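You operate a simulated robot arm through the tools that you are given. There is no shell and no other tool. Be economical: measure what you need, move in short steps, check, and stop when the job is done.

You are at the controls of a simulated robot arm. One attempt, no reset.

TASK
Start machine 1 at the run card's speed, then adjust the filling till pieces show GOOD.
Fine: free the stop; sheet and mould knobs at the card's figure; start sheet, then mould, then fill; leave it running.

The check looks at the end state, three seconds after you hand in, the way a careful person would. Anything else that was tipped, shoved, dropped, spilled or broken makes it a failure. Flat cloth is picked up by pressing the open fingertips on it (5 to 10 N) and closing them slowly along it; thin cloth reads only 2 to 8 mm in the jaws.

THE ROBOT
A 7-joint arm with a two-finger parallel gripper, fixed in place. Base frame: the origin is at the foot of the arm, x ahead of it, y to its left, z up. Units: cm, degrees, N and s.
Its first joint turns from -115.0 to 115.0 degrees. Payload 3.91 kg.
The TCP is the grasp point between the finger pads, 3 cm short of the fingertips. In the tool frame z runs along the fingers and y along their closing line. The gripper opens to 11 cm. The fingers are 2 cm wide and 1 cm thick; the gripper's body (4.8 by 11.2 cm) begins 5.5 cm behind the TCP.
Orientation is that of the tool frame in the base frame, as a unit quaternion [x, y, z, w]. With the fingers straight down and closing along the base's y, the tool's x points along the base's -x, its y along +y and its z along -z.

THE INTERFACE
- The arm moves only by the tool nudge_tool. Its argument "targets" is a list of rows, each an object of numbers (a shift or turn left out is 0, a gripper value left out holds the last): "dx", "dy", "dz": the shift along the tool's x, y, z in m; "rx", "ry", "rz": the turn, a rotation vector about the tool's x, y, z in degrees; "claw": the opening, from 0 (shut) to 1 (fully open). In form: [{"dx": .., "dy": .., "dz": .., "rx": .., "ry": .., "rz": .., "claw": ..}, ...]. A call has 1 to 10 rows; each row is the pose to reach, as a shift and turn from the pose commanded when the call began, along the tool's axes at that moment. A row lasts 0.2 s, in which the tool goes at most 5 cm and 8.6 degrees; a call with a longer step from one row to the next is refused whole, and so is a gripper value outside its range. Where a pose cannot be reached the arm comes as near as it can. A force on the tool above 40 N (or 10 N above the force at the start of the call, whichever is more), or a blocked arm, ends the call early, and 0.2 s more pass. Each finger travels about 15.3 cm/s and halts on what it meets, pressing with about 26 N; the grip force reading is that of the motor and also rises with nothing between the fingers. The clock runs only during rows and for 0.2 s after the last one: add rows that repeat a pose to give the fingers time. It gives the time, the measured TCP pose, the force on the tool (base axes), the opening and the grip force at its end, in the units of the frame above (readings bear some noise).
- Cameras (640 x 400 px; columns grow to the right, rows downward): "scene" is fixed at [5.06, -64.86, 161.05]; the picture's right is [0.82, -0.58, 0.00], its down [-0.16, -0.23, -0.96] and it looks along [0.55, 0.79, -0.28] (base axes); focal length 370 px, centre (320, 200). "wrist" rides on the gripper at [7.2, 1.7, -10.3] in the tool frame; the picture's right is [-0.23, 0.97, 0.00], its down [-0.76, -0.18, -0.62] and it looks along [-0.61, -0.14, 0.78] (tool axes); focal length 222 px, centre (320, 200). There is no depth. A picture from a camera that has moved, and an enlarged one, comes with that camera's place and axes in the base frame and with its lens.
- snapshot(camera): a new picture of that camera. The clock stands still meanwhile.
- raise_lower(by): slides the trunk up (or, below 0, down) by that many cm; the arm rides with it, the base frame stays. It gives what a move gives, with no picture.
- zoom(camera, box): a new picture of the part [left, top, right, bottom] of that camera's present view, enlarged. The clock stands still meanwhile.
- job_done(): hands the job in; it is judged then, once.

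Work in short steps. Places have to be worked out from the pictures, the camera data and where the tool is seen: move nearer, look again, correct. Check each grasp and each placing, and mend what went wrong. You have 120 turns and 84 pictures in all, those below and enlarged ones among them. Open the gripper and draw the arm clear of the work before you hand the job in, unless the task says otherwise; then end with one line.

The tools are called as a command line: name --argument value ..., lists and objects as JSON in quotes. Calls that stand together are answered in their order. nudge_tool: Moves the arm, as the interface text tells. Its arguments: {"type":"object","properties":{"targets":{"type":"array","items":{"type":"object","properties":{"dx":{"type":"number"},"dy":{"type":"number"},"dz":{"type":"number"},"rx":{"type":"number"},"ry":{"type":"number"},"rz":{"type":"number"},"claw":{"type":"number"}}}}},"required":["targets"]} The other tools are called the same way: raise_lower (by) slides the trunk up or down; snapshot (camera) takes a picture; zoom (camera, box) takes an enlarged picture of a part of a camera's view; job_done () hands the job in.

At the start:

```text
clock: 0.0
eef_pos: [47.4, 12.61, 142.17]
tool_rot: [0.001, 1.0, 0.0, 0.0]
wrist_force: [-0.2, 1.5, -0.7]
finger_gap: 11.01
gripper_force: 0.1
trunk travel left (down, up): [-92.5, 6.5]
```

scene: 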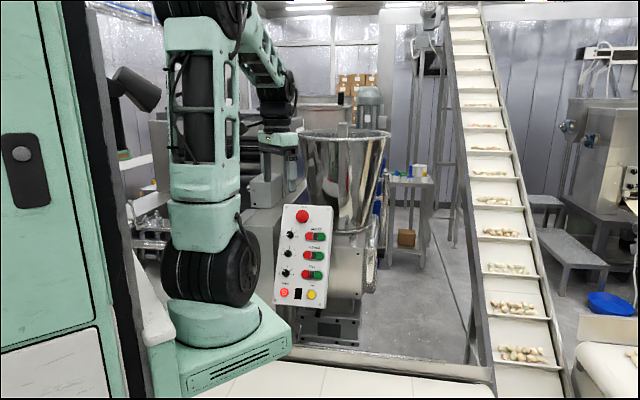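
wrist: 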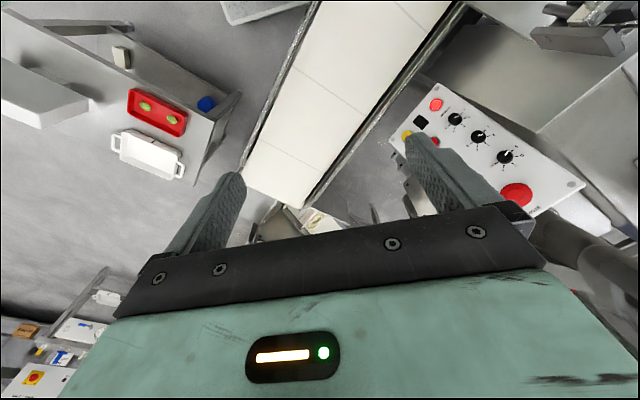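

The control panel sits in the middle of the scene view; I zoom on it and on the wrist view to read the labels.

zoom --camera "scene" --box '[260, 195, 356, 310]'

zoom --camera "wrist" --box '[380, 70, 600, 230]'

zoom --camera "wrist" --box '[0, 200, 160, 400]'

```text
3.48 times, centred on (308, 252) of scene
camera zoom: at [5.06, -64.86, 161.05], right [0.82, -0.58, 0.0], down [-0.16, -0.23, -0.96], along [0.55, 0.79, -0.28], focal length 1289 px, centre (362, 17)
```

zoom: 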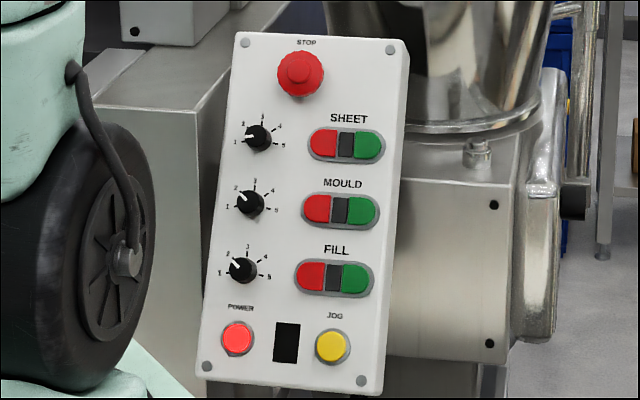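

```text
2.50 times, centred on (490, 150) of wrist
camera zoom: at [40.25, 14.33, 152.46], right [0.23, 0.97, 0.0], down [0.76, -0.18, 0.62], along [0.61, -0.14, -0.78], focal length 555 px, centre (-105, 325)
```

zoom: 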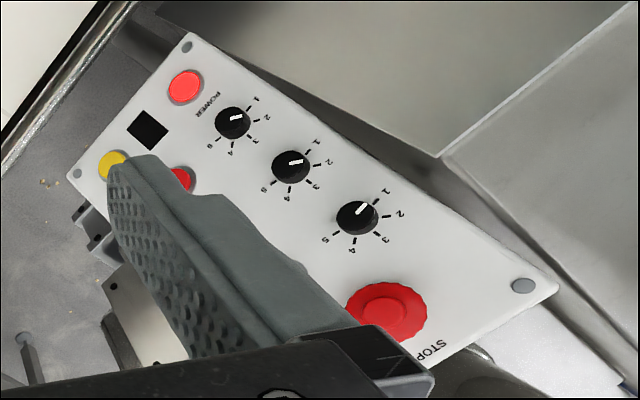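

```text
2.00 times, centred on (80, 300) of wrist
camera zoom: at [40.25, 14.33, 152.46], right [0.23, 0.97, 0.0], down [0.76, -0.18, 0.62], along [0.61, -0.14, -0.78], focal length 444 px, centre (800, 0)
```

zoom: 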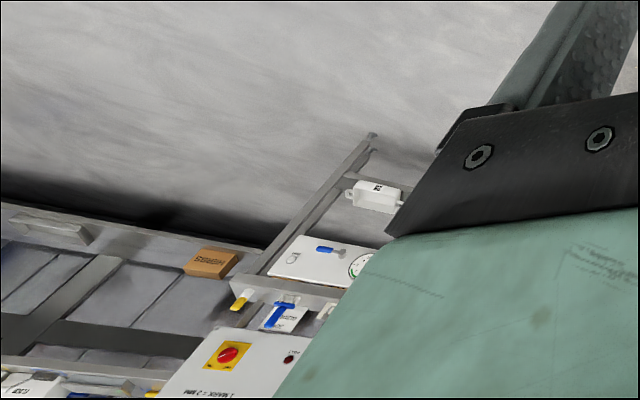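

The panel is roughly at (72,43,102), tilted back, facing the arm's foot. I need the run card; I look at the other objects in the scene.

zoom --camera "scene" --box '[370, 140, 450, 260]'

zoom --camera "scene" --box '[540, 30, 640, 230]'

zoom --camera "scene" --box '[100, 60, 260, 260]'

zoom --camera "wrist" --box '[0, 300, 80, 400]'

```text
3.33 times, centred on (410, 200) of scene
camera zoom: at [5.06, -64.86, 161.05], right [0.82, -0.58, 0.0], down [-0.16, -0.23, -0.96], along [0.55, 0.79, -0.28], focal length 1235 px, centre (20, 200)
```

zoom: 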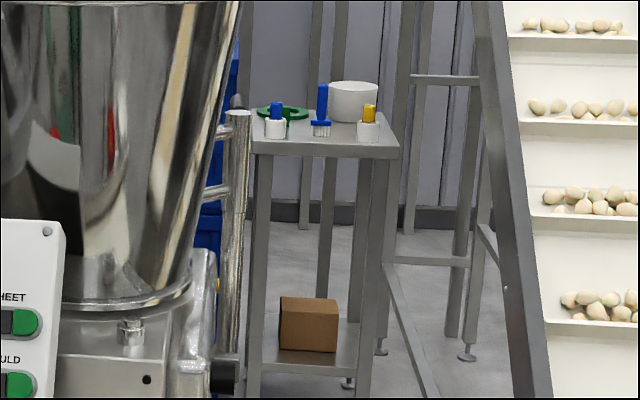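

```text
2.00 times, centred on (590, 130) of scene
camera zoom: at [5.06, -64.86, 161.05], right [0.82, -0.58, 0.0], down [-0.16, -0.23, -0.96], along [0.55, 0.79, -0.28], focal length 741 px, centre (-220, 340)
```

zoom: 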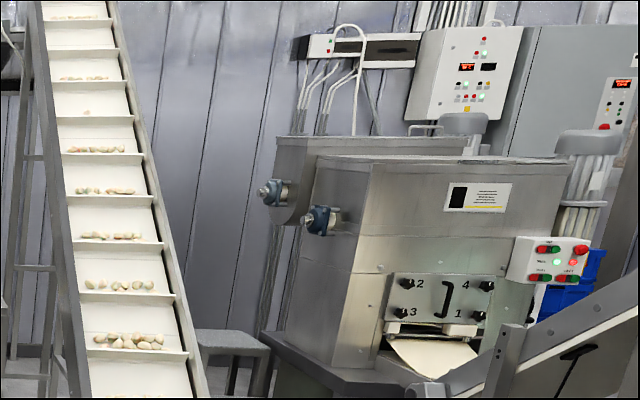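

```text
2.00 times, centred on (180, 160) of scene
camera zoom: at [5.06, -64.86, 161.05], right [0.82, -0.58, 0.0], down [-0.16, -0.23, -0.96], along [0.55, 0.79, -0.28], focal length 741 px, centre (600, 280)
```

zoom: 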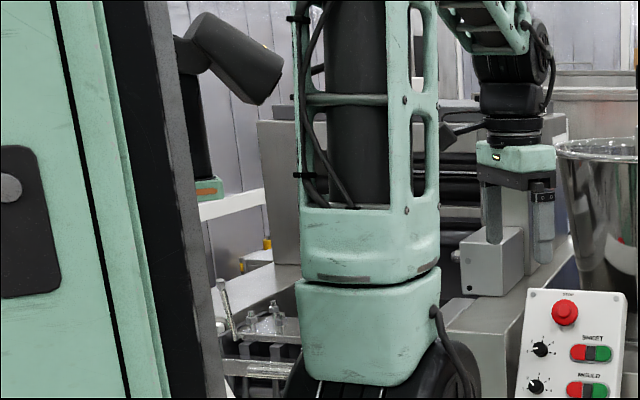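

```text
4.00 times, centred on (40, 350) of wrist
camera zoom: at [40.25, 14.33, 152.46], right [0.23, 0.97, 0.0], down [0.76, -0.18, 0.62], along [0.61, -0.14, -0.78], focal length 888 px, centre (1440, -400)
```

zoom: 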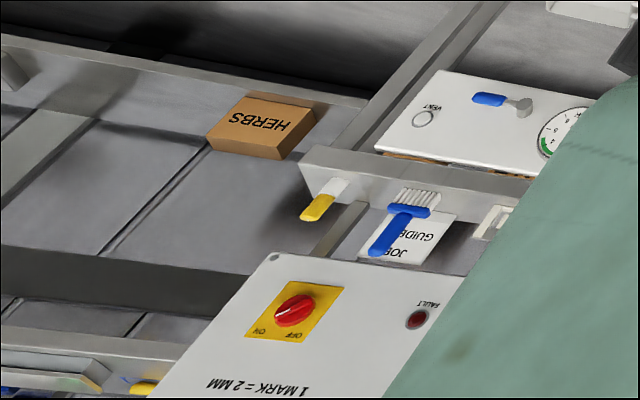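

No run card seen yet. I tilt the tool up to look ahead with the wrist camera.

nudge_tool --targets '[{"ry": -8}, {"ry": -16}, {"ry": -24}, {"ry": -32}]'

snapshot --camera "wrist"

```text
clock: 1.0
eef_pos: [47.43, 12.6, 142.06]
tool_rot: [0.001, 0.961, 0.0, 0.276]
wrist_force: [0.5, 1.3, 0.6]
finger_gap: 11.02
gripper_force: 0.1
trunk travel left (down, up): [-92.5, 6.5]
```

```text
74 pictures are left
camera wrist: at [35.87, 14.37, 147.06], right [0.19, 0.97, 0.12], down [0.31, -0.18, 0.93], along [0.93, -0.14, -0.34], focal length 222 px, centre (320, 200)
```

wrist: 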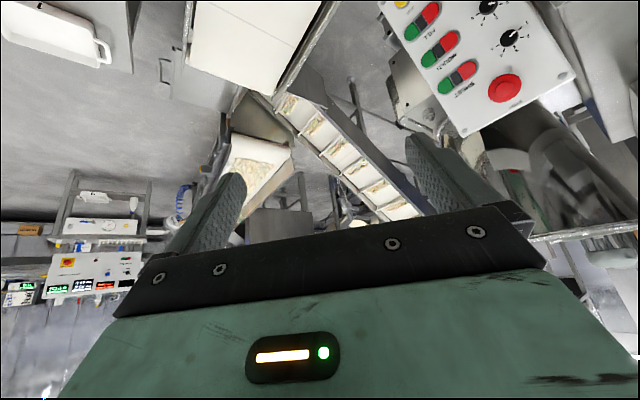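

Displays appear at the lower left; I zoom on them and then on the panel.

zoom --camera "wrist" --box '[0, 180, 160, 310]'

zoom --camera "wrist" --box '[390, 0, 590, 140]'

```text
3.08 times, centred on (80, 245) of wrist
camera zoom: at [35.87, 14.37, 147.06], right [0.19, 0.97, 0.12], down [0.31, -0.18, 0.93], along [0.93, -0.14, -0.34], focal length 684 px, centre (1058, 62)
```

zoom: 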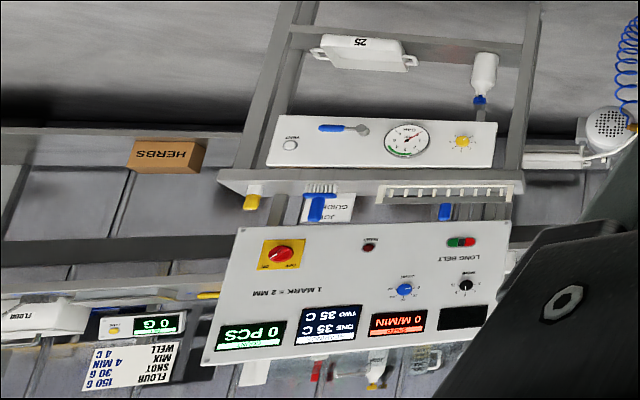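

```text
2.86 times, centred on (490, 70) of wrist
camera zoom: at [35.87, 14.37, 147.06], right [0.19, 0.97, 0.12], down [0.31, -0.18, 0.93], along [0.93, -0.14, -0.34], focal length 635 px, centre (-166, 571)
```

zoom: 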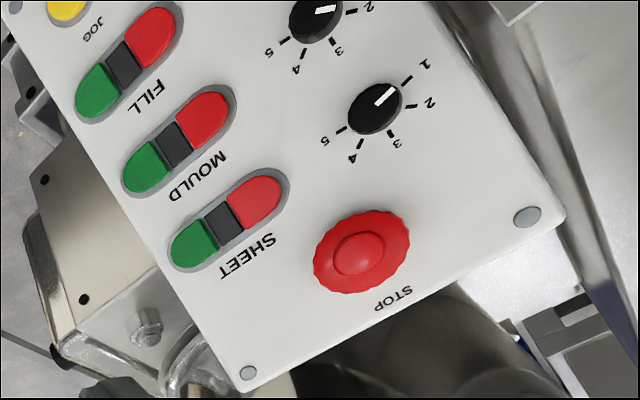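

The card isn't here yet. I pan the camera right by about 60°.

nudge_tool --targets '[{"rx": 4.5, "rz": 7.2}, {"rx": 9, "rz": 14.4}, {"rx": 13.5, "rz": 21.6}, {"rx": 18, "rz": 28.8}, {"rx": 22.5, "rz": 36}, {"rx": 27, "rz": 43.2}, {"rx": 31.5, "rz": 50.4}]'

snapshot --camera "wrist"

```text
clock: 2.6
eef_pos: [47.48, 12.66, 142.12]
tool_rot: [0.476, 0.835, -0.136, 0.239]
wrist_force: [-0.3, -0.5, -0.8]
finger_gap: 11.0
gripper_force: 0.0
trunk travel left (down, up): [-92.5, 6.5]
```

```text
71 pictures are left
camera wrist: at [43.11, 23.57, 147.06], right [0.94, 0.33, 0.12], down [0.01, -0.36, 0.93], along [0.35, -0.87, -0.34], focal length 222 px, centre (320, 200)
```

wrist: 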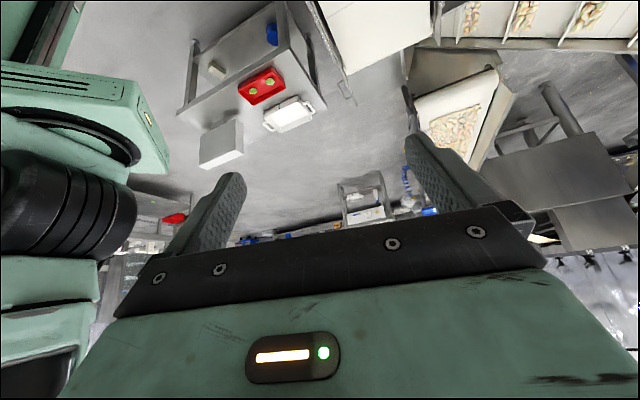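

Nothing like a card on this side. I pan back and to the left.

nudge_tool --targets '[{"rx": -4.5, "rz": -7.2}, {"rx": -9, "rz": -14.4}, {"rx": -13.5, "rz": -21.6}, {"rx": -18, "rz": -28.8}, {"rx": -22.5, "rz": -36}, {"rx": -27, "rz": -43.2}, {"rx": -31.5, "rz": -50.4}, {"rx": -36, "rz": -57.6}, {"rx": -40.5, "rz": -64.8}, {"rx": -45, "rz": -72}]'

nudge_tool --targets '[{"rx": -4.5, "rz": -7.2}, {"rx": -9, "rz": -14.4}, {"rx": -13.5, "rz": -21.6}]'

snapshot --camera "wrist"

```text
clock: 4.8
eef_pos: [47.38, 12.62, 141.96]
tool_rot: [-0.213, 0.937, 0.061, 0.269]
wrist_force: [0.5, 0.0, 0.0]
finger_gap: 11.01
gripper_force: 0.0
trunk travel left (down, up): [-92.5, 6.5]
```

```text
clock: 5.6
eef_pos: [47.46, 12.57, 141.98]
tool_rot: [-0.414, 0.868, 0.119, 0.248]
wrist_force: [-1.2, 0.3, -0.5]
finger_gap: 10.97
gripper_force: 0.0
trunk travel left (down, up): [-92.5, 6.5]
```

```text
70 pictures are left
camera wrist: at [38.85, 4.71, 147.01], right [-0.64, 0.76, 0.12], down [0.34, 0.13, 0.93], along [0.69, 0.63, -0.34], focal length 222 px, centre (320, 200)
```

wrist: 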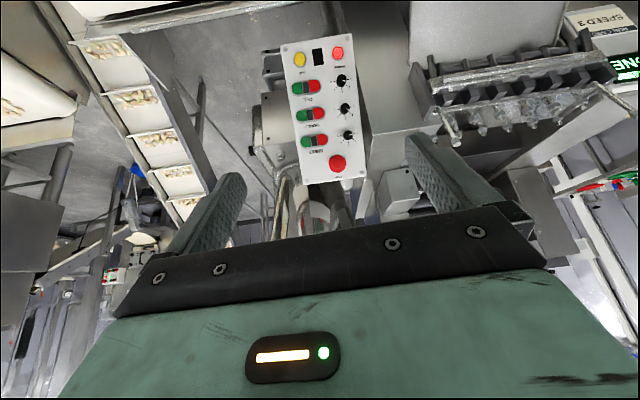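

The card "SPEED 3" and a display are at the top right. I turn a bit further left and zoom.

nudge_tool --targets '[{"rx": -4.5, "rz": -7.2}, {"rx": -9, "rz": -14.4}, {"rx": -13.5, "rz": -21.6}, {"rx": -18, "rz": -28.8}]'

snapshot --camera "wrist"

```text
clock: 6.6
eef_pos: [47.51, 12.62, 142.02]
tool_rot: [-0.65, 0.708, 0.186, 0.202]
wrist_force: [-0.7, -0.3, -0.2]
finger_gap: 11.0
gripper_force: 0.1
trunk travel left (down, up): [-92.5, 6.5]
```

```text
69 pictures are left
camera wrist: at [44.82, 1.19, 147.03], right [-0.95, 0.28, 0.12], down [0.2, 0.3, 0.93], along [0.22, 0.91, -0.34], focal length 222 px, centre (320, 200)
```

wrist: 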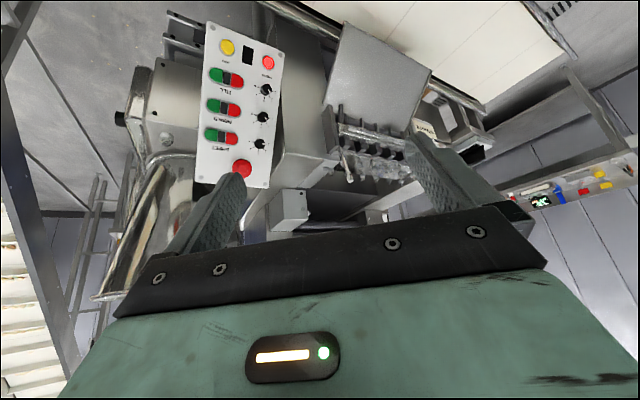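

The finger hides the card; I turn back some 20° and zoom on it.

nudge_tool --targets '[{"rx": 4.5, "rz": 7.2}, {"rx": 9, "rz": 14.4}, {"rx": 12, "rz": 19.2}]'

snapshot --camera "wrist"

zoom --camera "wrist" --box '[480, 20, 600, 150]'

```text
clock: 7.4
eef_pos: [47.49, 12.44, 142.0]
tool_rot: [-0.496, 0.823, 0.142, 0.237]
wrist_force: [1.0, 0.6, 0.9]
finger_gap: 10.99
gripper_force: 0.1
trunk travel left (down, up): [-92.5, 6.5]
```

```text
68 pictures are left
camera wrist: at [40.63, 3.08, 147.0], right [-0.77, 0.62, 0.12], down [0.3, 0.2, 0.93], along [0.56, 0.76, -0.34], focal length 222 px, centre (320, 200)
```

wrist: 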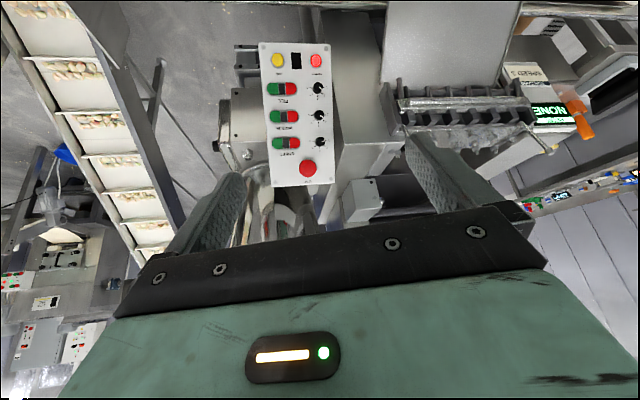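

```text
3.08 times, centred on (540, 85) of wrist
camera zoom: at [40.63, 3.08, 147.0], right [-0.77, 0.62, 0.12], down [0.3, 0.2, 0.93], along [0.56, 0.76, -0.34], focal length 684 px, centre (-357, 554)
```

zoom: 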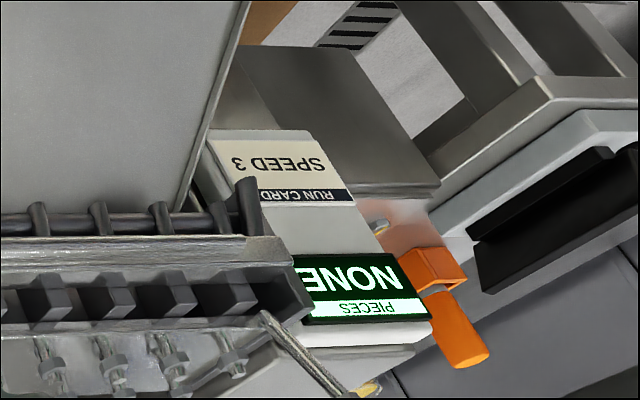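

The run card says SPEED 3; the display reads PIECES NONE. Now a zoom on the panel for accurate geometry.

zoom --camera "wrist" --box '[230, 30, 360, 200]'

```text
2.35 times, centred on (295, 115) of wrist
camera zoom: at [40.63, 3.08, 147.0], right [-0.77, 0.62, 0.12], down [0.3, 0.2, 0.93], along [0.56, 0.76, -0.34], focal length 523 px, centre (379, 400)
```

zoom: 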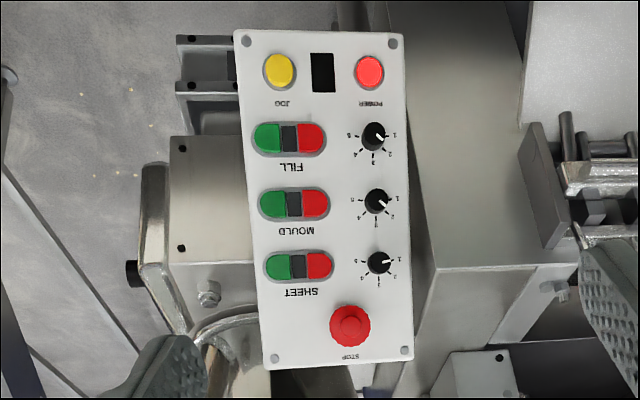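

Panel solved by its four screws: it faces the arm at yaw ≈ 47.5°, tilted back 32.5°, ~16×35 cm between screws, centre ≈ (73,42,104). I turn the tool square to it.

nudge_tool --targets '[{"rx": 3.85, "rz": 6.15}, {"rx": 7.7, "rz": 12.3}]'

nudge_tool --targets '[{"ry": -8.5}, {"ry": -17}, {"ry": -25.5}]'

```text
clock: 8.0
eef_pos: [47.55, 12.64, 142.09]
tool_rot: [-0.388, 0.88, 0.111, 0.253]
wrist_force: [-0.3, -0.4, -0.2]
finger_gap: 11.03
gripper_force: 0.1
trunk travel left (down, up): [-92.5, 6.5]
```

```text
clock: 8.8
eef_pos: [49.57, 14.44, 142.89]
tool_rot: [-0.355, 0.802, 0.195, 0.439]
wrist_force: [-0.4, 0.5, 0.1]
finger_gap: 11.02
gripper_force: 0.1
out of reach, approached as far as the arm can: row 1, 2, 3
trunk travel left (down, up): [-92.5, 6.5]
```

Orientation is now right. I move to a stand-off about 25 cm off the panel's middle.

nudge_tool --targets '[{"dz": 0.043, "dx": 0.022}, {"dz": 0.086, "dx": 0.045}, {"dz": 0.13, "dx": 0.067}, {"dz": 0.173, "dx": 0.09}, {"dz": 0.216, "dx": 0.112}, {"dz": 0.26, "dx": 0.135}]'

snapshot --camera "wrist"

snapshot --camera "scene"

```text
clock: 10.2
eef_pos: [59.04, 25.29, 117.15]
tool_rot: [-0.355, 0.802, 0.195, 0.44]
wrist_force: [-0.1, -1.1, 0.2]
finger_gap: 11.01
gripper_force: 0.0
out of reach, approached as far as the arm can: row 1, 2
trunk travel left (down, up): [-92.5, 6.5]
```

```text
65 pictures are left
camera wrist: at [49.28, 17.25, 116.62], right [-0.64, 0.75, 0.19], down [0.05, -0.21, 0.98], along [0.77, 0.63, 0.09], focal length 222 px, centre (320, 200)
```

wrist: 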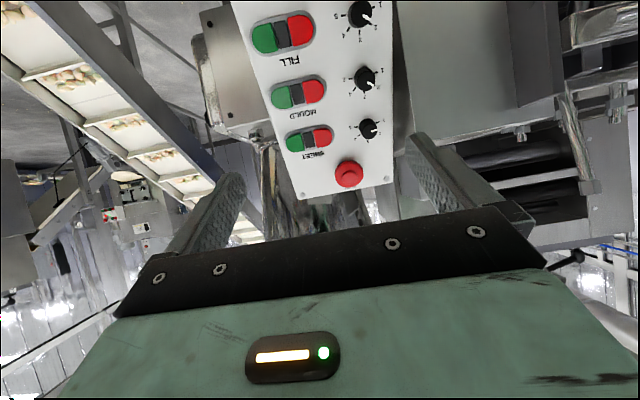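

```text
64 pictures are left
```

scene: 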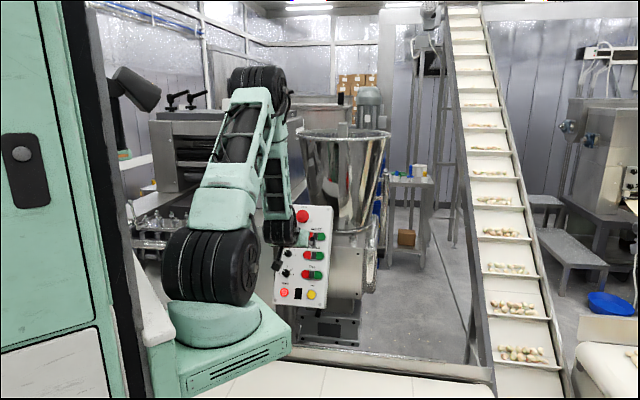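

Good view of the panel with the tool axis falling near its middle. I zoom for the knob pointers and exact positions.

zoom --camera "wrist" --box '[220, 0, 420, 210]'

zoom --camera "wrist" --box '[330, 0, 410, 150]'

```text
1.90 times, centred on (320, 105) of wrist
camera zoom: at [49.28, 17.25, 116.62], right [-0.64, 0.75, 0.19], down [0.05, -0.21, 0.98], along [0.77, 0.63, 0.09], focal length 423 px, centre (320, 381)
```

zoom: 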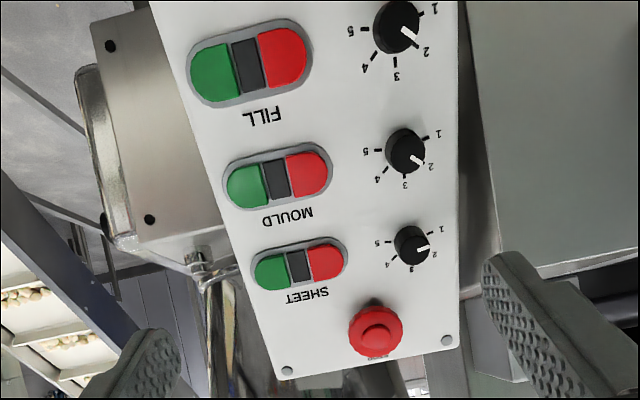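

```text
2.67 times, centred on (370, 75) of wrist
camera zoom: at [49.28, 17.25, 116.62], right [-0.64, 0.75, 0.19], down [0.05, -0.21, 0.98], along [0.77, 0.63, 0.09], focal length 592 px, centre (187, 533)
```

zoom: 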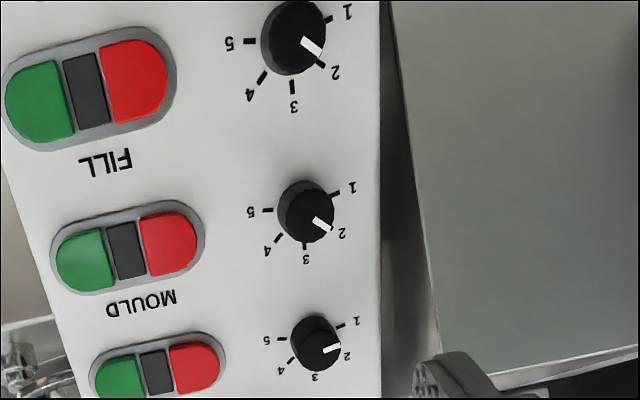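

Geometry agrees: panel plane is 24.9 cm ahead along tool z, square to the tool. STOP cap ≈ tool (-12.8, 2.1); knobs at y≈6.3, greens at y≈-5.5. I move in front of STOP, 10 cm off the plane.

nudge_tool --targets '[{"dx": -0.032, "dy": 0.005, "dz": 0.036}, {"dx": -0.064, "dy": 0.01, "dz": 0.072}, {"dx": -0.096, "dy": 0.0155, "dz": 0.108}, {"dx": -0.128, "dy": 0.0207, "dz": 0.145}, {"dx": -0.128, "dy": 0.0207, "dz": 0.145}]'

snapshot --camera "wrist"

```text
clock: 11.4
eef_pos: [70.88, 41.21, 120.15]
tool_rot: [-0.356, 0.802, 0.195, 0.439]
wrist_force: [0.3, 0.9, 0.3]
finger_gap: 11.01
gripper_force: 0.0
trunk travel left (down, up): [-92.5, 6.5]
```

```text
61 pictures are left
camera wrist: at [61.26, 33.01, 119.71], right [-0.64, 0.74, 0.19], down [0.05, -0.21, 0.98], along [0.77, 0.63, 0.09], focal length 222 px, centre (320, 200)
```

wrist: 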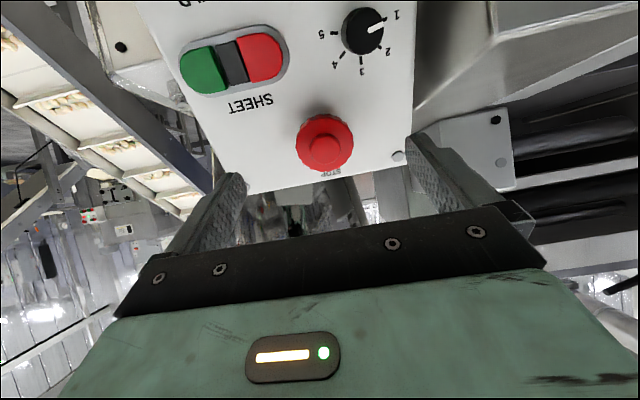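

STOP is centred between the fingers. I advance 5.3 cm so the pads surround the cap.

nudge_tool --targets '[{"dy": 0.003, "dz": 0.02}, {"dy": 0.003, "dz": 0.04}, {"dy": 0.003, "dz": 0.053}, {"dy": 0.003, "dz": 0.053}]'

snapshot --camera "wrist"

```text
clock: 12.4
eef_pos: [73.64, 44.43, 117.45]
tool_rot: [-0.356, 0.802, 0.195, 0.439]
wrist_force: [-0.4, 0.0, -0.3]
finger_gap: 11.01
gripper_force: 0.1
trunk travel left (down, up): [-92.5, 6.5]
```

```text
60 pictures are left
camera wrist: at [63.9, 36.35, 116.91], right [-0.64, 0.74, 0.19], down [0.05, -0.21, 0.98], along [0.77, 0.64, 0.09], focal length 222 px, centre (320, 200)
```

wrist: 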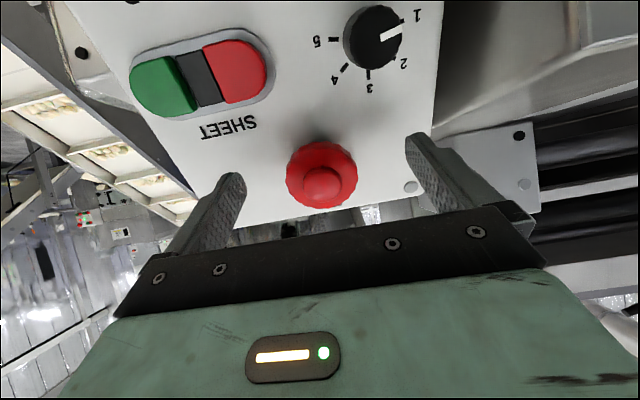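

The cap sits between the pads. I close on it.

nudge_tool --targets '[{"claw": 0.7}, {"claw": 0.5}, {"claw": 0.35}, {"claw": 0.35}]'

snapshot --camera "wrist"

```text
clock: 13.4
eef_pos: [73.58, 44.35, 117.29]
tool_rot: [-0.356, 0.801, 0.195, 0.44]
wrist_force: [4.1, -2.4, -1.0]
finger_gap: 4.88
gripper_force: 45.0
trunk travel left (down, up): [-92.5, 6.5]
```

```text
59 pictures are left
camera wrist: at [63.96, 36.28, 116.9], right [-0.64, 0.75, 0.19], down [0.05, -0.21, 0.98], along [0.77, 0.63, 0.09], focal length 222 px, centre (320, 200)
```

wrist: 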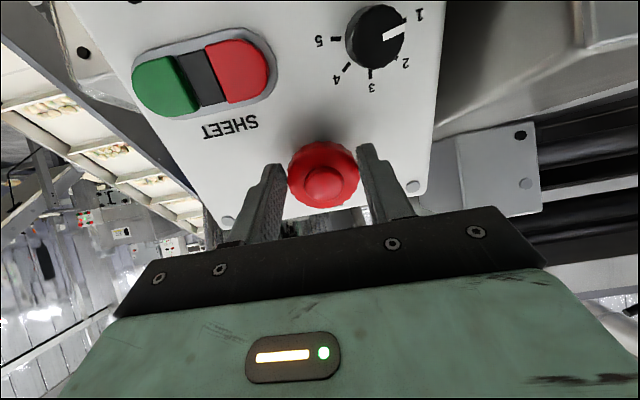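

Gripped (4.9 cm). I twist it clockwise (positive about the tool z) 40°.

nudge_tool --targets '[{"rz": 8}, {"rz": 16}, {"rz": 24}, {"rz": 32}, {"rz": 40}, {"rz": 40}]'

snapshot --camera "wrist"

```text
clock: 14.8
eef_pos: [73.11, 44.74, 117.75]
tool_rot: [-0.06, 0.874, 0.335, 0.346]
wrist_force: [-12.0, 20.5, 13.3]
finger_gap: 4.86
gripper_force: 45.1
trunk travel left (down, up): [-92.5, 6.5]
```

```text
58 pictures are left
camera wrist: at [61.27, 40.55, 119.56], right [-0.16, 0.72, 0.68], down [0.28, -0.62, 0.73], along [0.95, 0.31, -0.1], focal length 222 px, centre (320, 200)
```

wrist: 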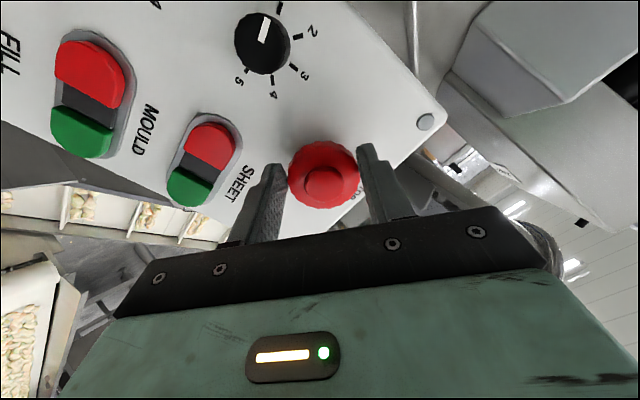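

The twist is done, with some lateral load. I open the fingers and compare the cap.

nudge_tool --targets '[{"claw": 0.6}, {"claw": 0.8}, {"claw": 0.9}]'

snapshot --camera "wrist"

zoom --camera "scene" --box '[260, 195, 356, 310]'

```text
clock: 15.6
eef_pos: [73.6, 44.31, 117.44]
tool_rot: [-0.06, 0.875, 0.334, 0.346]
wrist_force: [-0.2, 0.5, 0.7]
finger_gap: 9.9
gripper_force: 0.1
trunk travel left (down, up): [-92.5, 6.5]
```

```text
57 pictures are left
camera wrist: at [61.65, 40.16, 119.31], right [-0.15, 0.72, 0.67], down [0.28, -0.62, 0.73], along [0.95, 0.3, -0.11], focal length 222 px, centre (320, 200)
```

wrist: 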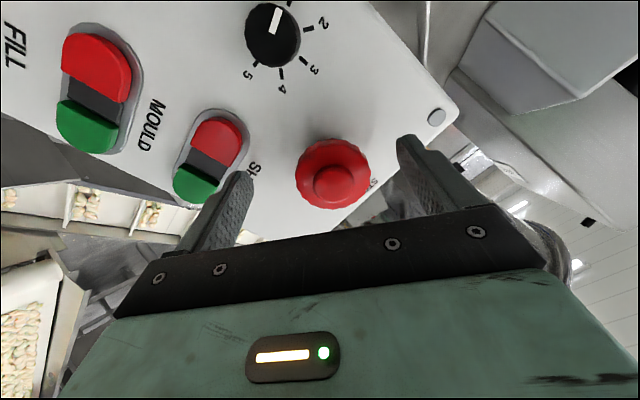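

```text
3.48 times, centred on (308, 252) of scene
camera zoom: at [5.06, -64.86, 161.05], right [0.82, -0.58, 0.0], down [-0.16, -0.23, -0.96], along [0.55, 0.79, -0.28], focal length 1289 px, centre (362, 17)
```

zoom: 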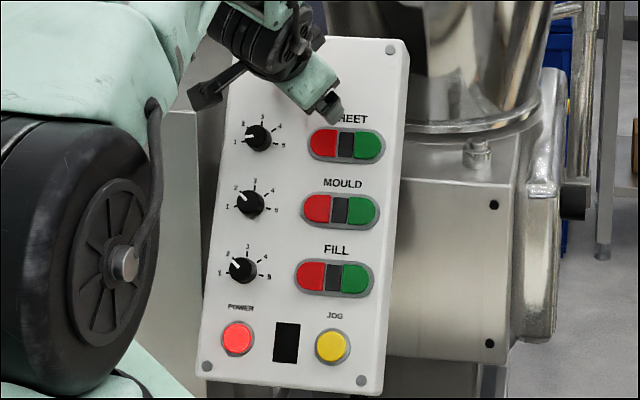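

Can't tell yet. I rotate back and retreat to the former view for comparison.

nudge_tool --targets '[{"dz": -0.025}, {"dz": -0.053}, {"dz": -0.053, "rz": -8, "claw": 1}, {"dz": -0.053, "rz": -16}, {"dz": -0.053, "rz": -24}, {"dz": -0.053, "rz": -32}, {"dz": -0.053, "rz": -40}, {"dz": -0.053, "rz": -40}]'

snapshot --camera "wrist"

```text
clock: 17.4
eef_pos: [70.52, 41.06, 120.43]
tool_rot: [-0.356, 0.801, 0.194, 0.44]
wrist_force: [0.7, 0.3, 0.5]
finger_gap: 11.01
gripper_force: 0.0
trunk travel left (down, up): [-92.5, 6.5]
```

```text
55 pictures are left
camera wrist: at [60.82, 32.9, 119.89], right [-0.64, 0.74, 0.19], down [0.05, -0.2, 0.98], along [0.77, 0.64, 0.09], focal length 222 px, centre (320, 200)
```

wrist: 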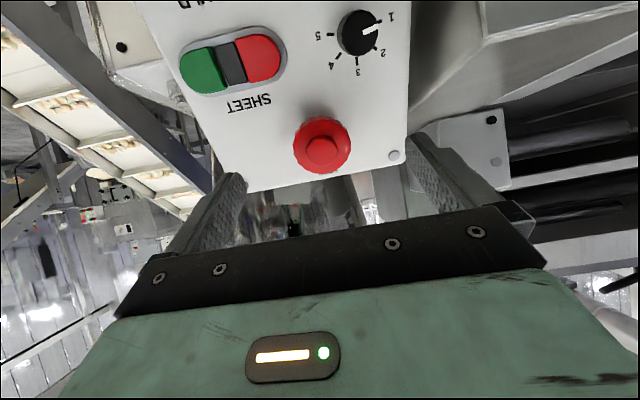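

The cap now hides the STOP text, suggesting it popped out. I zoom to confirm.

zoom --camera "wrist" --box '[250, 90, 420, 200]'

```text
3.64 times, centred on (335, 145) of wrist
camera zoom: at [60.82, 32.9, 119.89], right [-0.64, 0.74, 0.19], down [0.05, -0.2, 0.98], along [0.77, 0.64, 0.09], focal length 808 px, centre (266, 400)
```

zoom: 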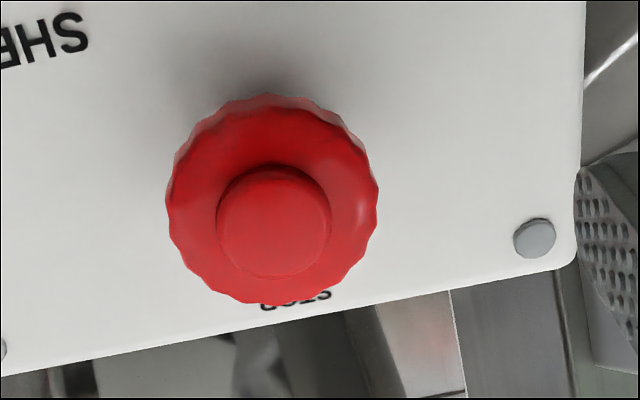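

STOP has come out about half a cm. Next the sheet knob: I move in front of it with fingers at 5.5 cm opening.

nudge_tool --targets '[{"dx": 0.029, "dy": 0.021, "dz": 0.0, "claw": 0.5}, {"dx": 0.058, "dy": 0.042, "dz": 0.01}, {"dx": 0.058, "dy": 0.042, "dz": 0.03}, {"dx": 0.058, "dy": 0.042, "dz": 0.03}]'

snapshot --camera "wrist"

```text
clock: 18.4
eef_pos: [67.19, 43.44, 113.64]
tool_rot: [-0.355, 0.801, 0.195, 0.44]
wrist_force: [-0.1, 0.5, -0.7]
finger_gap: 5.5
gripper_force: 0.0
trunk travel left (down, up): [-92.5, 6.5]
```

```text
53 pictures are left
camera wrist: at [57.35, 35.35, 113.2], right [-0.64, 0.74, 0.19], down [0.05, -0.21, 0.98], along [0.77, 0.64, 0.09], focal length 222 px, centre (320, 200)
```

wrist: 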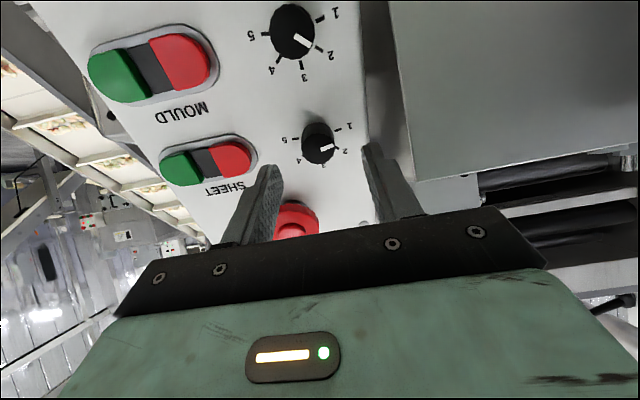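

The sheet knob lies on the tool axis. I advance 3.4 cm.

nudge_tool --targets '[{"dz": 0.017}, {"dz": 0.034}, {"dz": 0.034}]'

snapshot --camera "wrist"

```text
clock: 19.2
eef_pos: [69.1, 45.61, 112.07]
tool_rot: [-0.356, 0.801, 0.196, 0.44]
wrist_force: [-1.0, -0.9, 0.3]
finger_gap: 5.48
gripper_force: 0.0
trunk travel left (down, up): [-92.5, 6.5]
```

```text
52 pictures are left
camera wrist: at [59.41, 37.47, 111.62], right [-0.64, 0.74, 0.19], down [0.05, -0.21, 0.98], along [0.77, 0.64, 0.09], focal length 222 px, centre (320, 200)
```

wrist: 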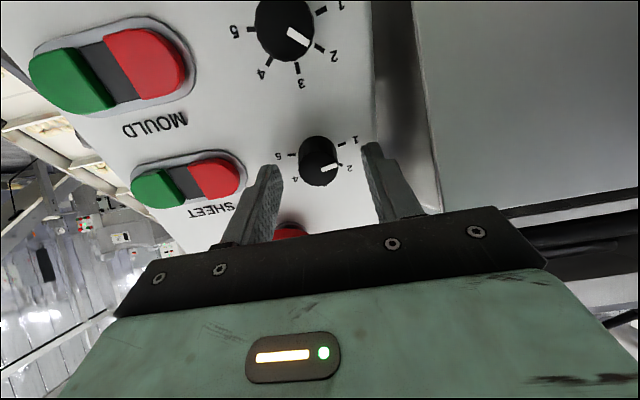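

The cap is 2.2 cm ahead of the TCP; I advance 0.3 cm more and close gently.

nudge_tool --targets '[{"dz": 0.003}, {"dz": 0.003, "claw": 0.4}, {"dz": 0.003, "claw": 0.3}, {"dz": 0.003, "claw": 0.2}, {"dz": 0.003, "claw": 0.2}]'

snapshot --camera "wrist"

```text
clock: 20.4
eef_pos: [69.14, 45.75, 111.81]
tool_rot: [-0.355, 0.802, 0.195, 0.44]
wrist_force: [0.3, -1.8, -1.7]
finger_gap: 2.52
gripper_force: 45.0
trunk travel left (down, up): [-92.5, 6.5]
```

```text
51 pictures are left
camera wrist: at [59.56, 37.56, 111.35], right [-0.64, 0.75, 0.19], down [0.05, -0.21, 0.98], along [0.77, 0.63, 0.09], focal length 222 px, centre (320, 200)
```

wrist: 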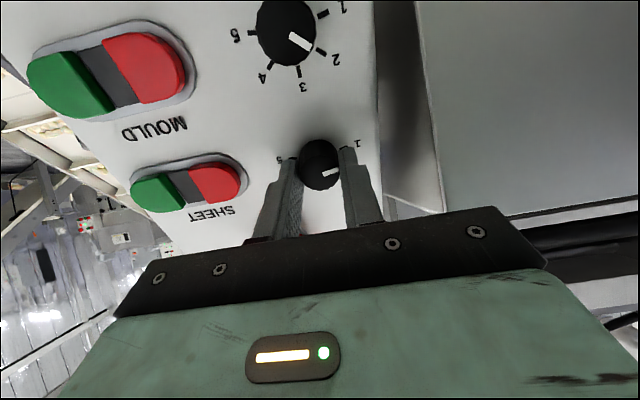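

Knob gripped (2.5 cm). I zoom to read the pointer before turning.

zoom --camera "wrist" --box '[260, 110, 380, 200]'

```text
4.44 times, centred on (320, 155) of wrist
camera zoom: at [59.56, 37.56, 111.35], right [-0.64, 0.75, 0.19], down [0.05, -0.21, 0.98], along [0.77, 0.63, 0.09], focal length 987 px, centre (320, 400)
```

zoom: 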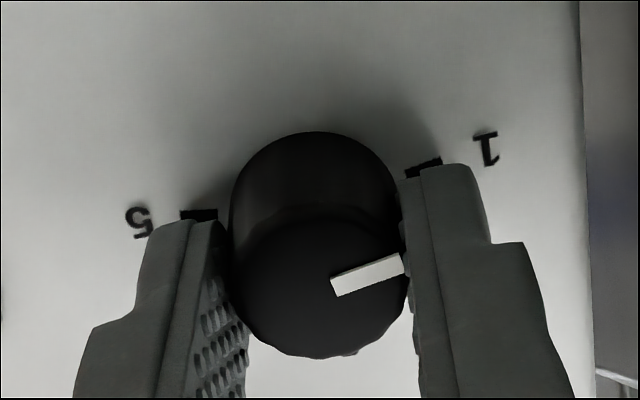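

The pointer is at about 1 (≈99° before 3). I turn clockwise 48° first.

nudge_tool --targets '[{"rz": 8}, {"rz": 16}, {"rz": 24}, {"rz": 32}, {"rz": 40}, {"rz": 48}, {"rz": 48}]'

snapshot --camera "wrist"

```text
clock: 22.0
eef_pos: [69.33, 45.38, 111.69]
tool_rot: [0.004, 0.877, 0.355, 0.323]
wrist_force: [12.3, -17.5, -6.1]
finger_gap: 2.49
gripper_force: 44.8
trunk travel left (down, up): [-92.5, 6.5]
```

```text
49 pictures are left
camera wrist: at [57.4, 42.12, 114.39], right [-0.04, 0.67, 0.74], down [0.29, -0.7, 0.65], along [0.96, 0.24, -0.17], focal length 222 px, centre (320, 200)
```

wrist: 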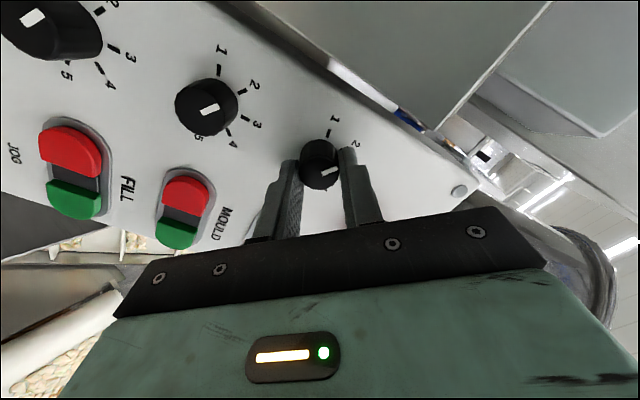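

The pointer follows the grip. I relieve the lateral offset and turn a further 44°.

nudge_tool --targets '[{"dy": -0.003, "dx": -0.001, "rz": 8}, {"dy": -0.004, "dx": -0.002, "rz": 16}, {"dy": -0.004, "dx": -0.002, "rz": 24}, {"dy": -0.004, "dx": -0.002, "rz": 32}, {"dy": -0.004, "dx": -0.002, "rz": 40}, {"dy": -0.004, "dx": -0.002, "rz": 44}, {"dy": -0.004, "dx": -0.002, "rz": 44}]'

snapshot --camera "wrist"

```text
clock: 23.6
eef_pos: [69.32, 45.51, 111.64]
tool_rot: [0.331, 0.812, 0.452, 0.164]
wrist_force: [3.2, -9.2, -9.2]
finger_gap: 2.51
gripper_force: 44.8
trunk travel left (down, up): [-92.5, 6.5]
```

```text
48 pictures are left
camera wrist: at [58.9, 44.58, 118.92], right [0.54, 0.21, 0.81], down [0.13, -0.98, 0.16], along [0.83, 0.02, -0.56], focal length 222 px, centre (320, 200)
```

wrist: 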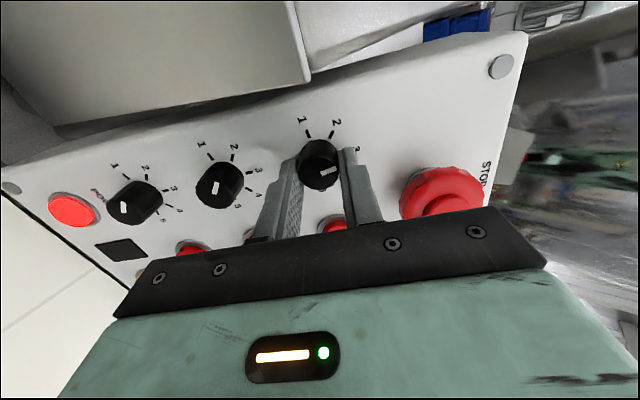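

Nearly there. I zoom to measure the remainder.

zoom --camera "wrist" --box '[260, 90, 400, 200]'

```text
3.64 times, centred on (330, 145) of wrist
camera zoom: at [58.9, 44.58, 118.92], right [0.54, 0.21, 0.81], down [0.13, -0.98, 0.16], along [0.83, 0.02, -0.56], focal length 808 px, centre (284, 400)
```

zoom: 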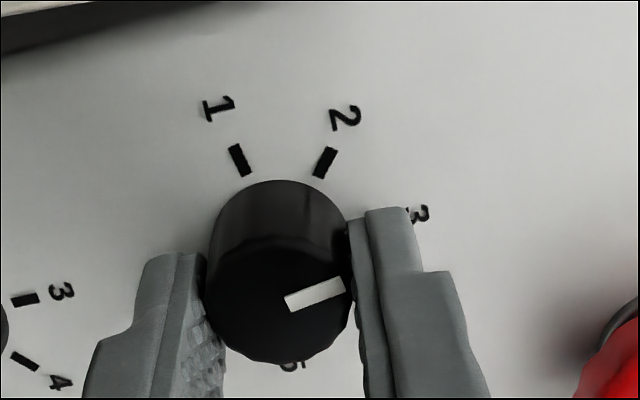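

The pointer is about 8° short of 3. I turn 8° more.

nudge_tool --targets '[{"rz": 4}, {"rz": 8}, {"rz": 8}]'

nudge_tool --targets '[{"claw": 0.3}, {"claw": 0.45}, {"claw": 0.5}, {"dz": -0.03}, {"dz": -0.06}, {"dz": -0.06}]'

snapshot --camera "wrist"

```text
clock: 24.4
eef_pos: [69.38, 45.42, 111.42]
tool_rot: [0.387, 0.788, 0.46, 0.133]
wrist_force: [-4.6, -17.7, -13.1]
finger_gap: 2.51
gripper_force: 44.8
trunk travel left (down, up): [-92.5, 6.5]
```

```text
clock: 25.8
eef_pos: [66.2, 41.79, 114.84]
tool_rot: [0.386, 0.787, 0.462, 0.133]
wrist_force: [0.4, -0.5, 0.2]
finger_gap: 5.53
gripper_force: 0.0
trunk travel left (down, up): [-92.5, 6.5]
```

```text
46 pictures are left
camera wrist: at [56.34, 41.12, 123.01], right [0.62, 0.1, 0.78], down [0.07, -0.99, 0.08], along [0.78, 0.01, -0.63], focal length 222 px, centre (320, 200)
```

wrist: 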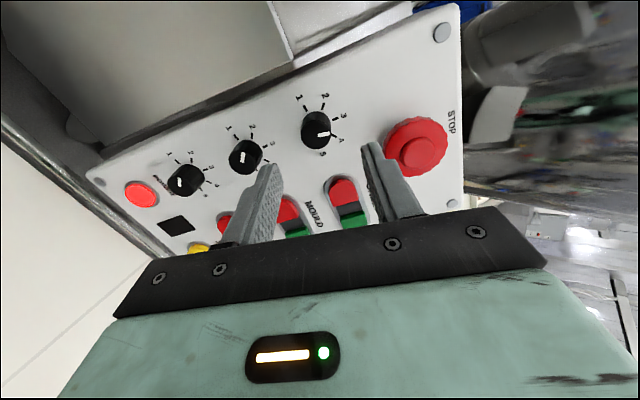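

I zoom on the sheet knob to verify the 3.

zoom --camera "wrist" --box '[270, 80, 370, 170]'

zoom --camera "scene" --box '[280, 220, 316, 290]'

```text
4.44 times, centred on (320, 125) of wrist
camera zoom: at [56.34, 41.12, 123.01], right [0.62, 0.1, 0.78], down [0.07, -0.99, 0.08], along [0.78, 0.01, -0.63], focal length 987 px, centre (320, 533)
```

zoom: 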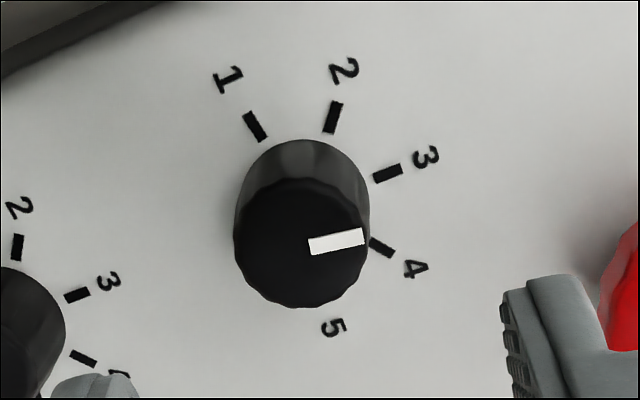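

```text
5.71 times, centred on (298, 255) of scene
camera zoom: at [5.06, -64.86, 161.05], right [0.82, -0.58, 0.0], down [-0.16, -0.23, -0.96], along [0.55, 0.79, -0.28], focal length 2117 px, centre (446, -114)
```

zoom: 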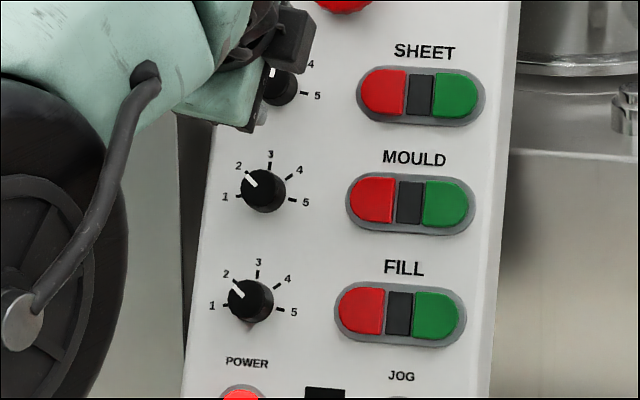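

Estimates conflict (maybe ~10° past 3). I rotate the hand back and move it before the mould knob to clear the scene camera's view.

nudge_tool --targets '[{"rz": -8}, {"rz": -16}, {"rz": -24}, {"rz": -32}, {"rz": -40}, {"rz": -48}, {"rz": -56}, {"rz": -64}, {"rz": -72}, {"rz": -80}]'

nudge_tool --targets '[{"rz": -8}, {"rz": -16}, {"rz": -20}, {"rz": -20}]'

nudge_tool --targets '[{"dx": 0.025, "dz": -0.01}, {"dx": 0.05, "dz": -0.01}, {"dx": 0.07, "dy": 0.002, "dz": 0.0}, {"dx": 0.07, "dy": 0.002, "dz": 0.0}]'

zoom --camera "wrist" --box '[220, 0, 420, 210]'

zoom --camera "scene" --box '[280, 220, 316, 290]'

```text
clock: 28.0
eef_pos: [65.96, 41.56, 114.97]
tool_rot: [-0.212, 0.851, 0.268, 0.399]
wrist_force: [-0.2, 0.2, -0.3]
finger_gap: 5.49
gripper_force: 0.1
trunk travel left (down, up): [-92.5, 6.5]
```

```text
clock: 29.0
eef_pos: [65.96, 41.72, 114.95]
tool_rot: [-0.356, 0.801, 0.195, 0.44]
wrist_force: [-0.3, -0.9, -0.3]
finger_gap: 5.51
gripper_force: 0.0
trunk travel left (down, up): [-92.5, 6.5]
```

```text
clock: 30.0
eef_pos: [63.15, 39.05, 108.98]
tool_rot: [-0.355, 0.802, 0.195, 0.44]
wrist_force: [-1.0, 0.6, 0.2]
finger_gap: 5.5
gripper_force: 0.0
trunk travel left (down, up): [-92.5, 6.5]
```

```text
1.90 times, centred on (320, 105) of wrist
camera zoom: at [53.55, 30.84, 108.45], right [-0.64, 0.74, 0.19], down [0.05, -0.21, 0.98], along [0.77, 0.64, 0.09], focal length 423 px, centre (320, 381)
```

zoom: 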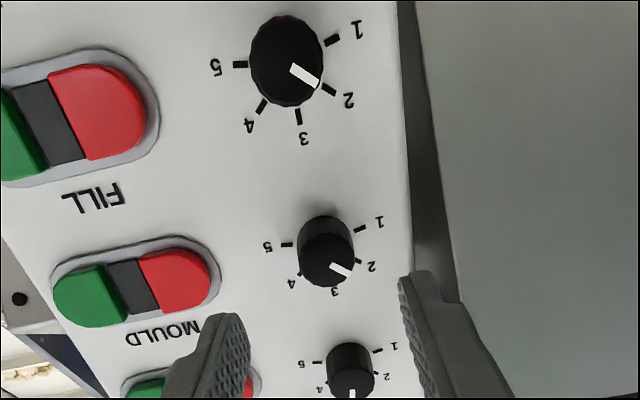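

```text
5.71 times, centred on (298, 255) of scene
camera zoom: at [5.06, -64.86, 161.05], right [0.82, -0.58, 0.0], down [-0.16, -0.23, -0.96], along [0.55, 0.79, -0.28], focal length 2117 px, centre (446, -114)
```

zoom: 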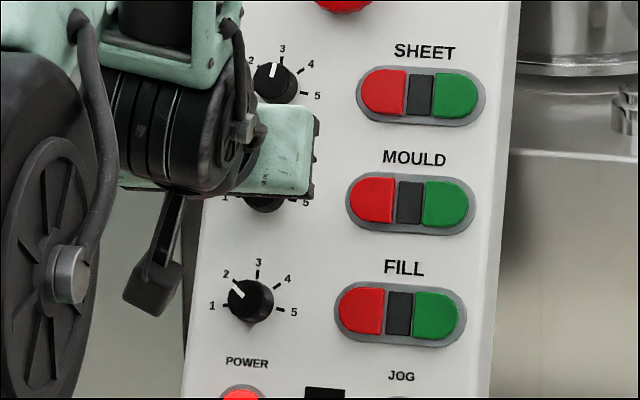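

In the scene view the sheet pointer aims near 3; a tighter zoom.

zoom --camera "scene" --box '[319, 224, 335, 240]'

zoom --camera "scene" --box '[318, 222, 340, 242]'

```text
16.00 times, centred on (327, 232) of scene
camera zoom: at [5.06, -64.86, 161.05], right [0.82, -0.58, 0.0], down [-0.16, -0.23, -0.96], along [0.55, 0.79, -0.28], focal length 5929 px, centre (208, -312)
```

zoom: 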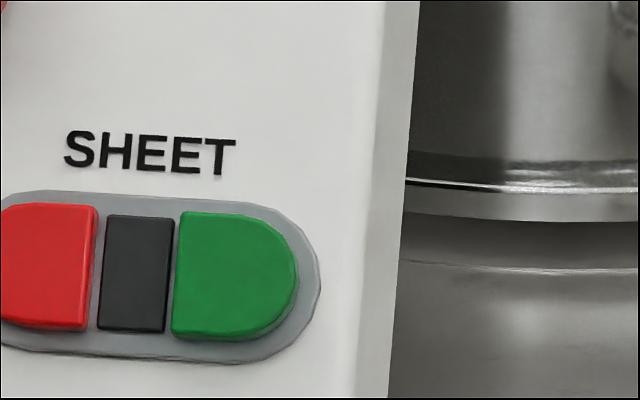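

```text
16.00 times, centred on (329, 232) of scene
camera zoom: at [5.06, -64.86, 161.05], right [0.82, -0.58, 0.0], down [-0.16, -0.23, -0.96], along [0.55, 0.79, -0.28], focal length 5929 px, centre (176, -312)
```

zoom: 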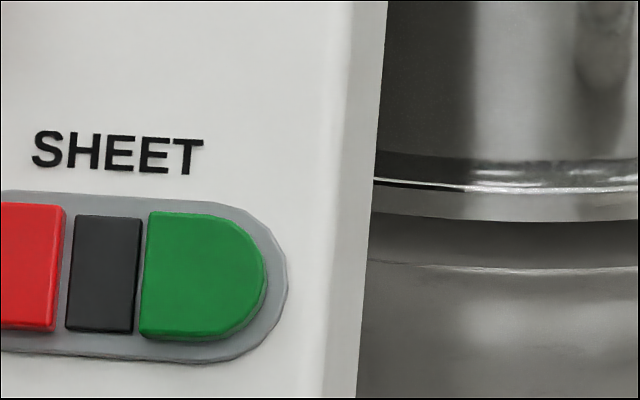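

I mis-aimed; the knob is at scene (290, 233).

zoom --camera "scene" --box '[280, 225, 302, 241]'

```text
16.00 times, centred on (291, 233) of scene
camera zoom: at [5.06, -64.86, 161.05], right [0.82, -0.58, 0.0], down [-0.16, -0.23, -0.96], along [0.55, 0.79, -0.28], focal length 5929 px, centre (784, -328)
```

zoom: 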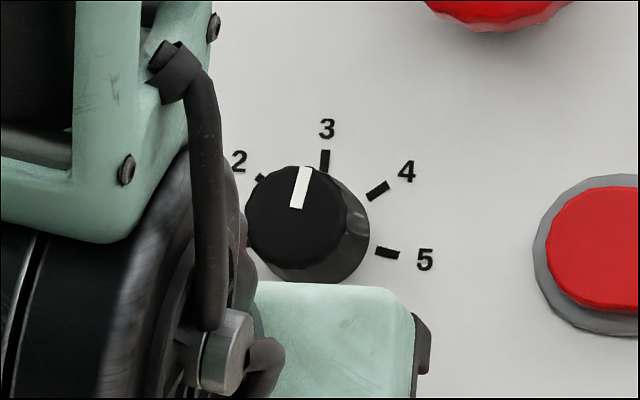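

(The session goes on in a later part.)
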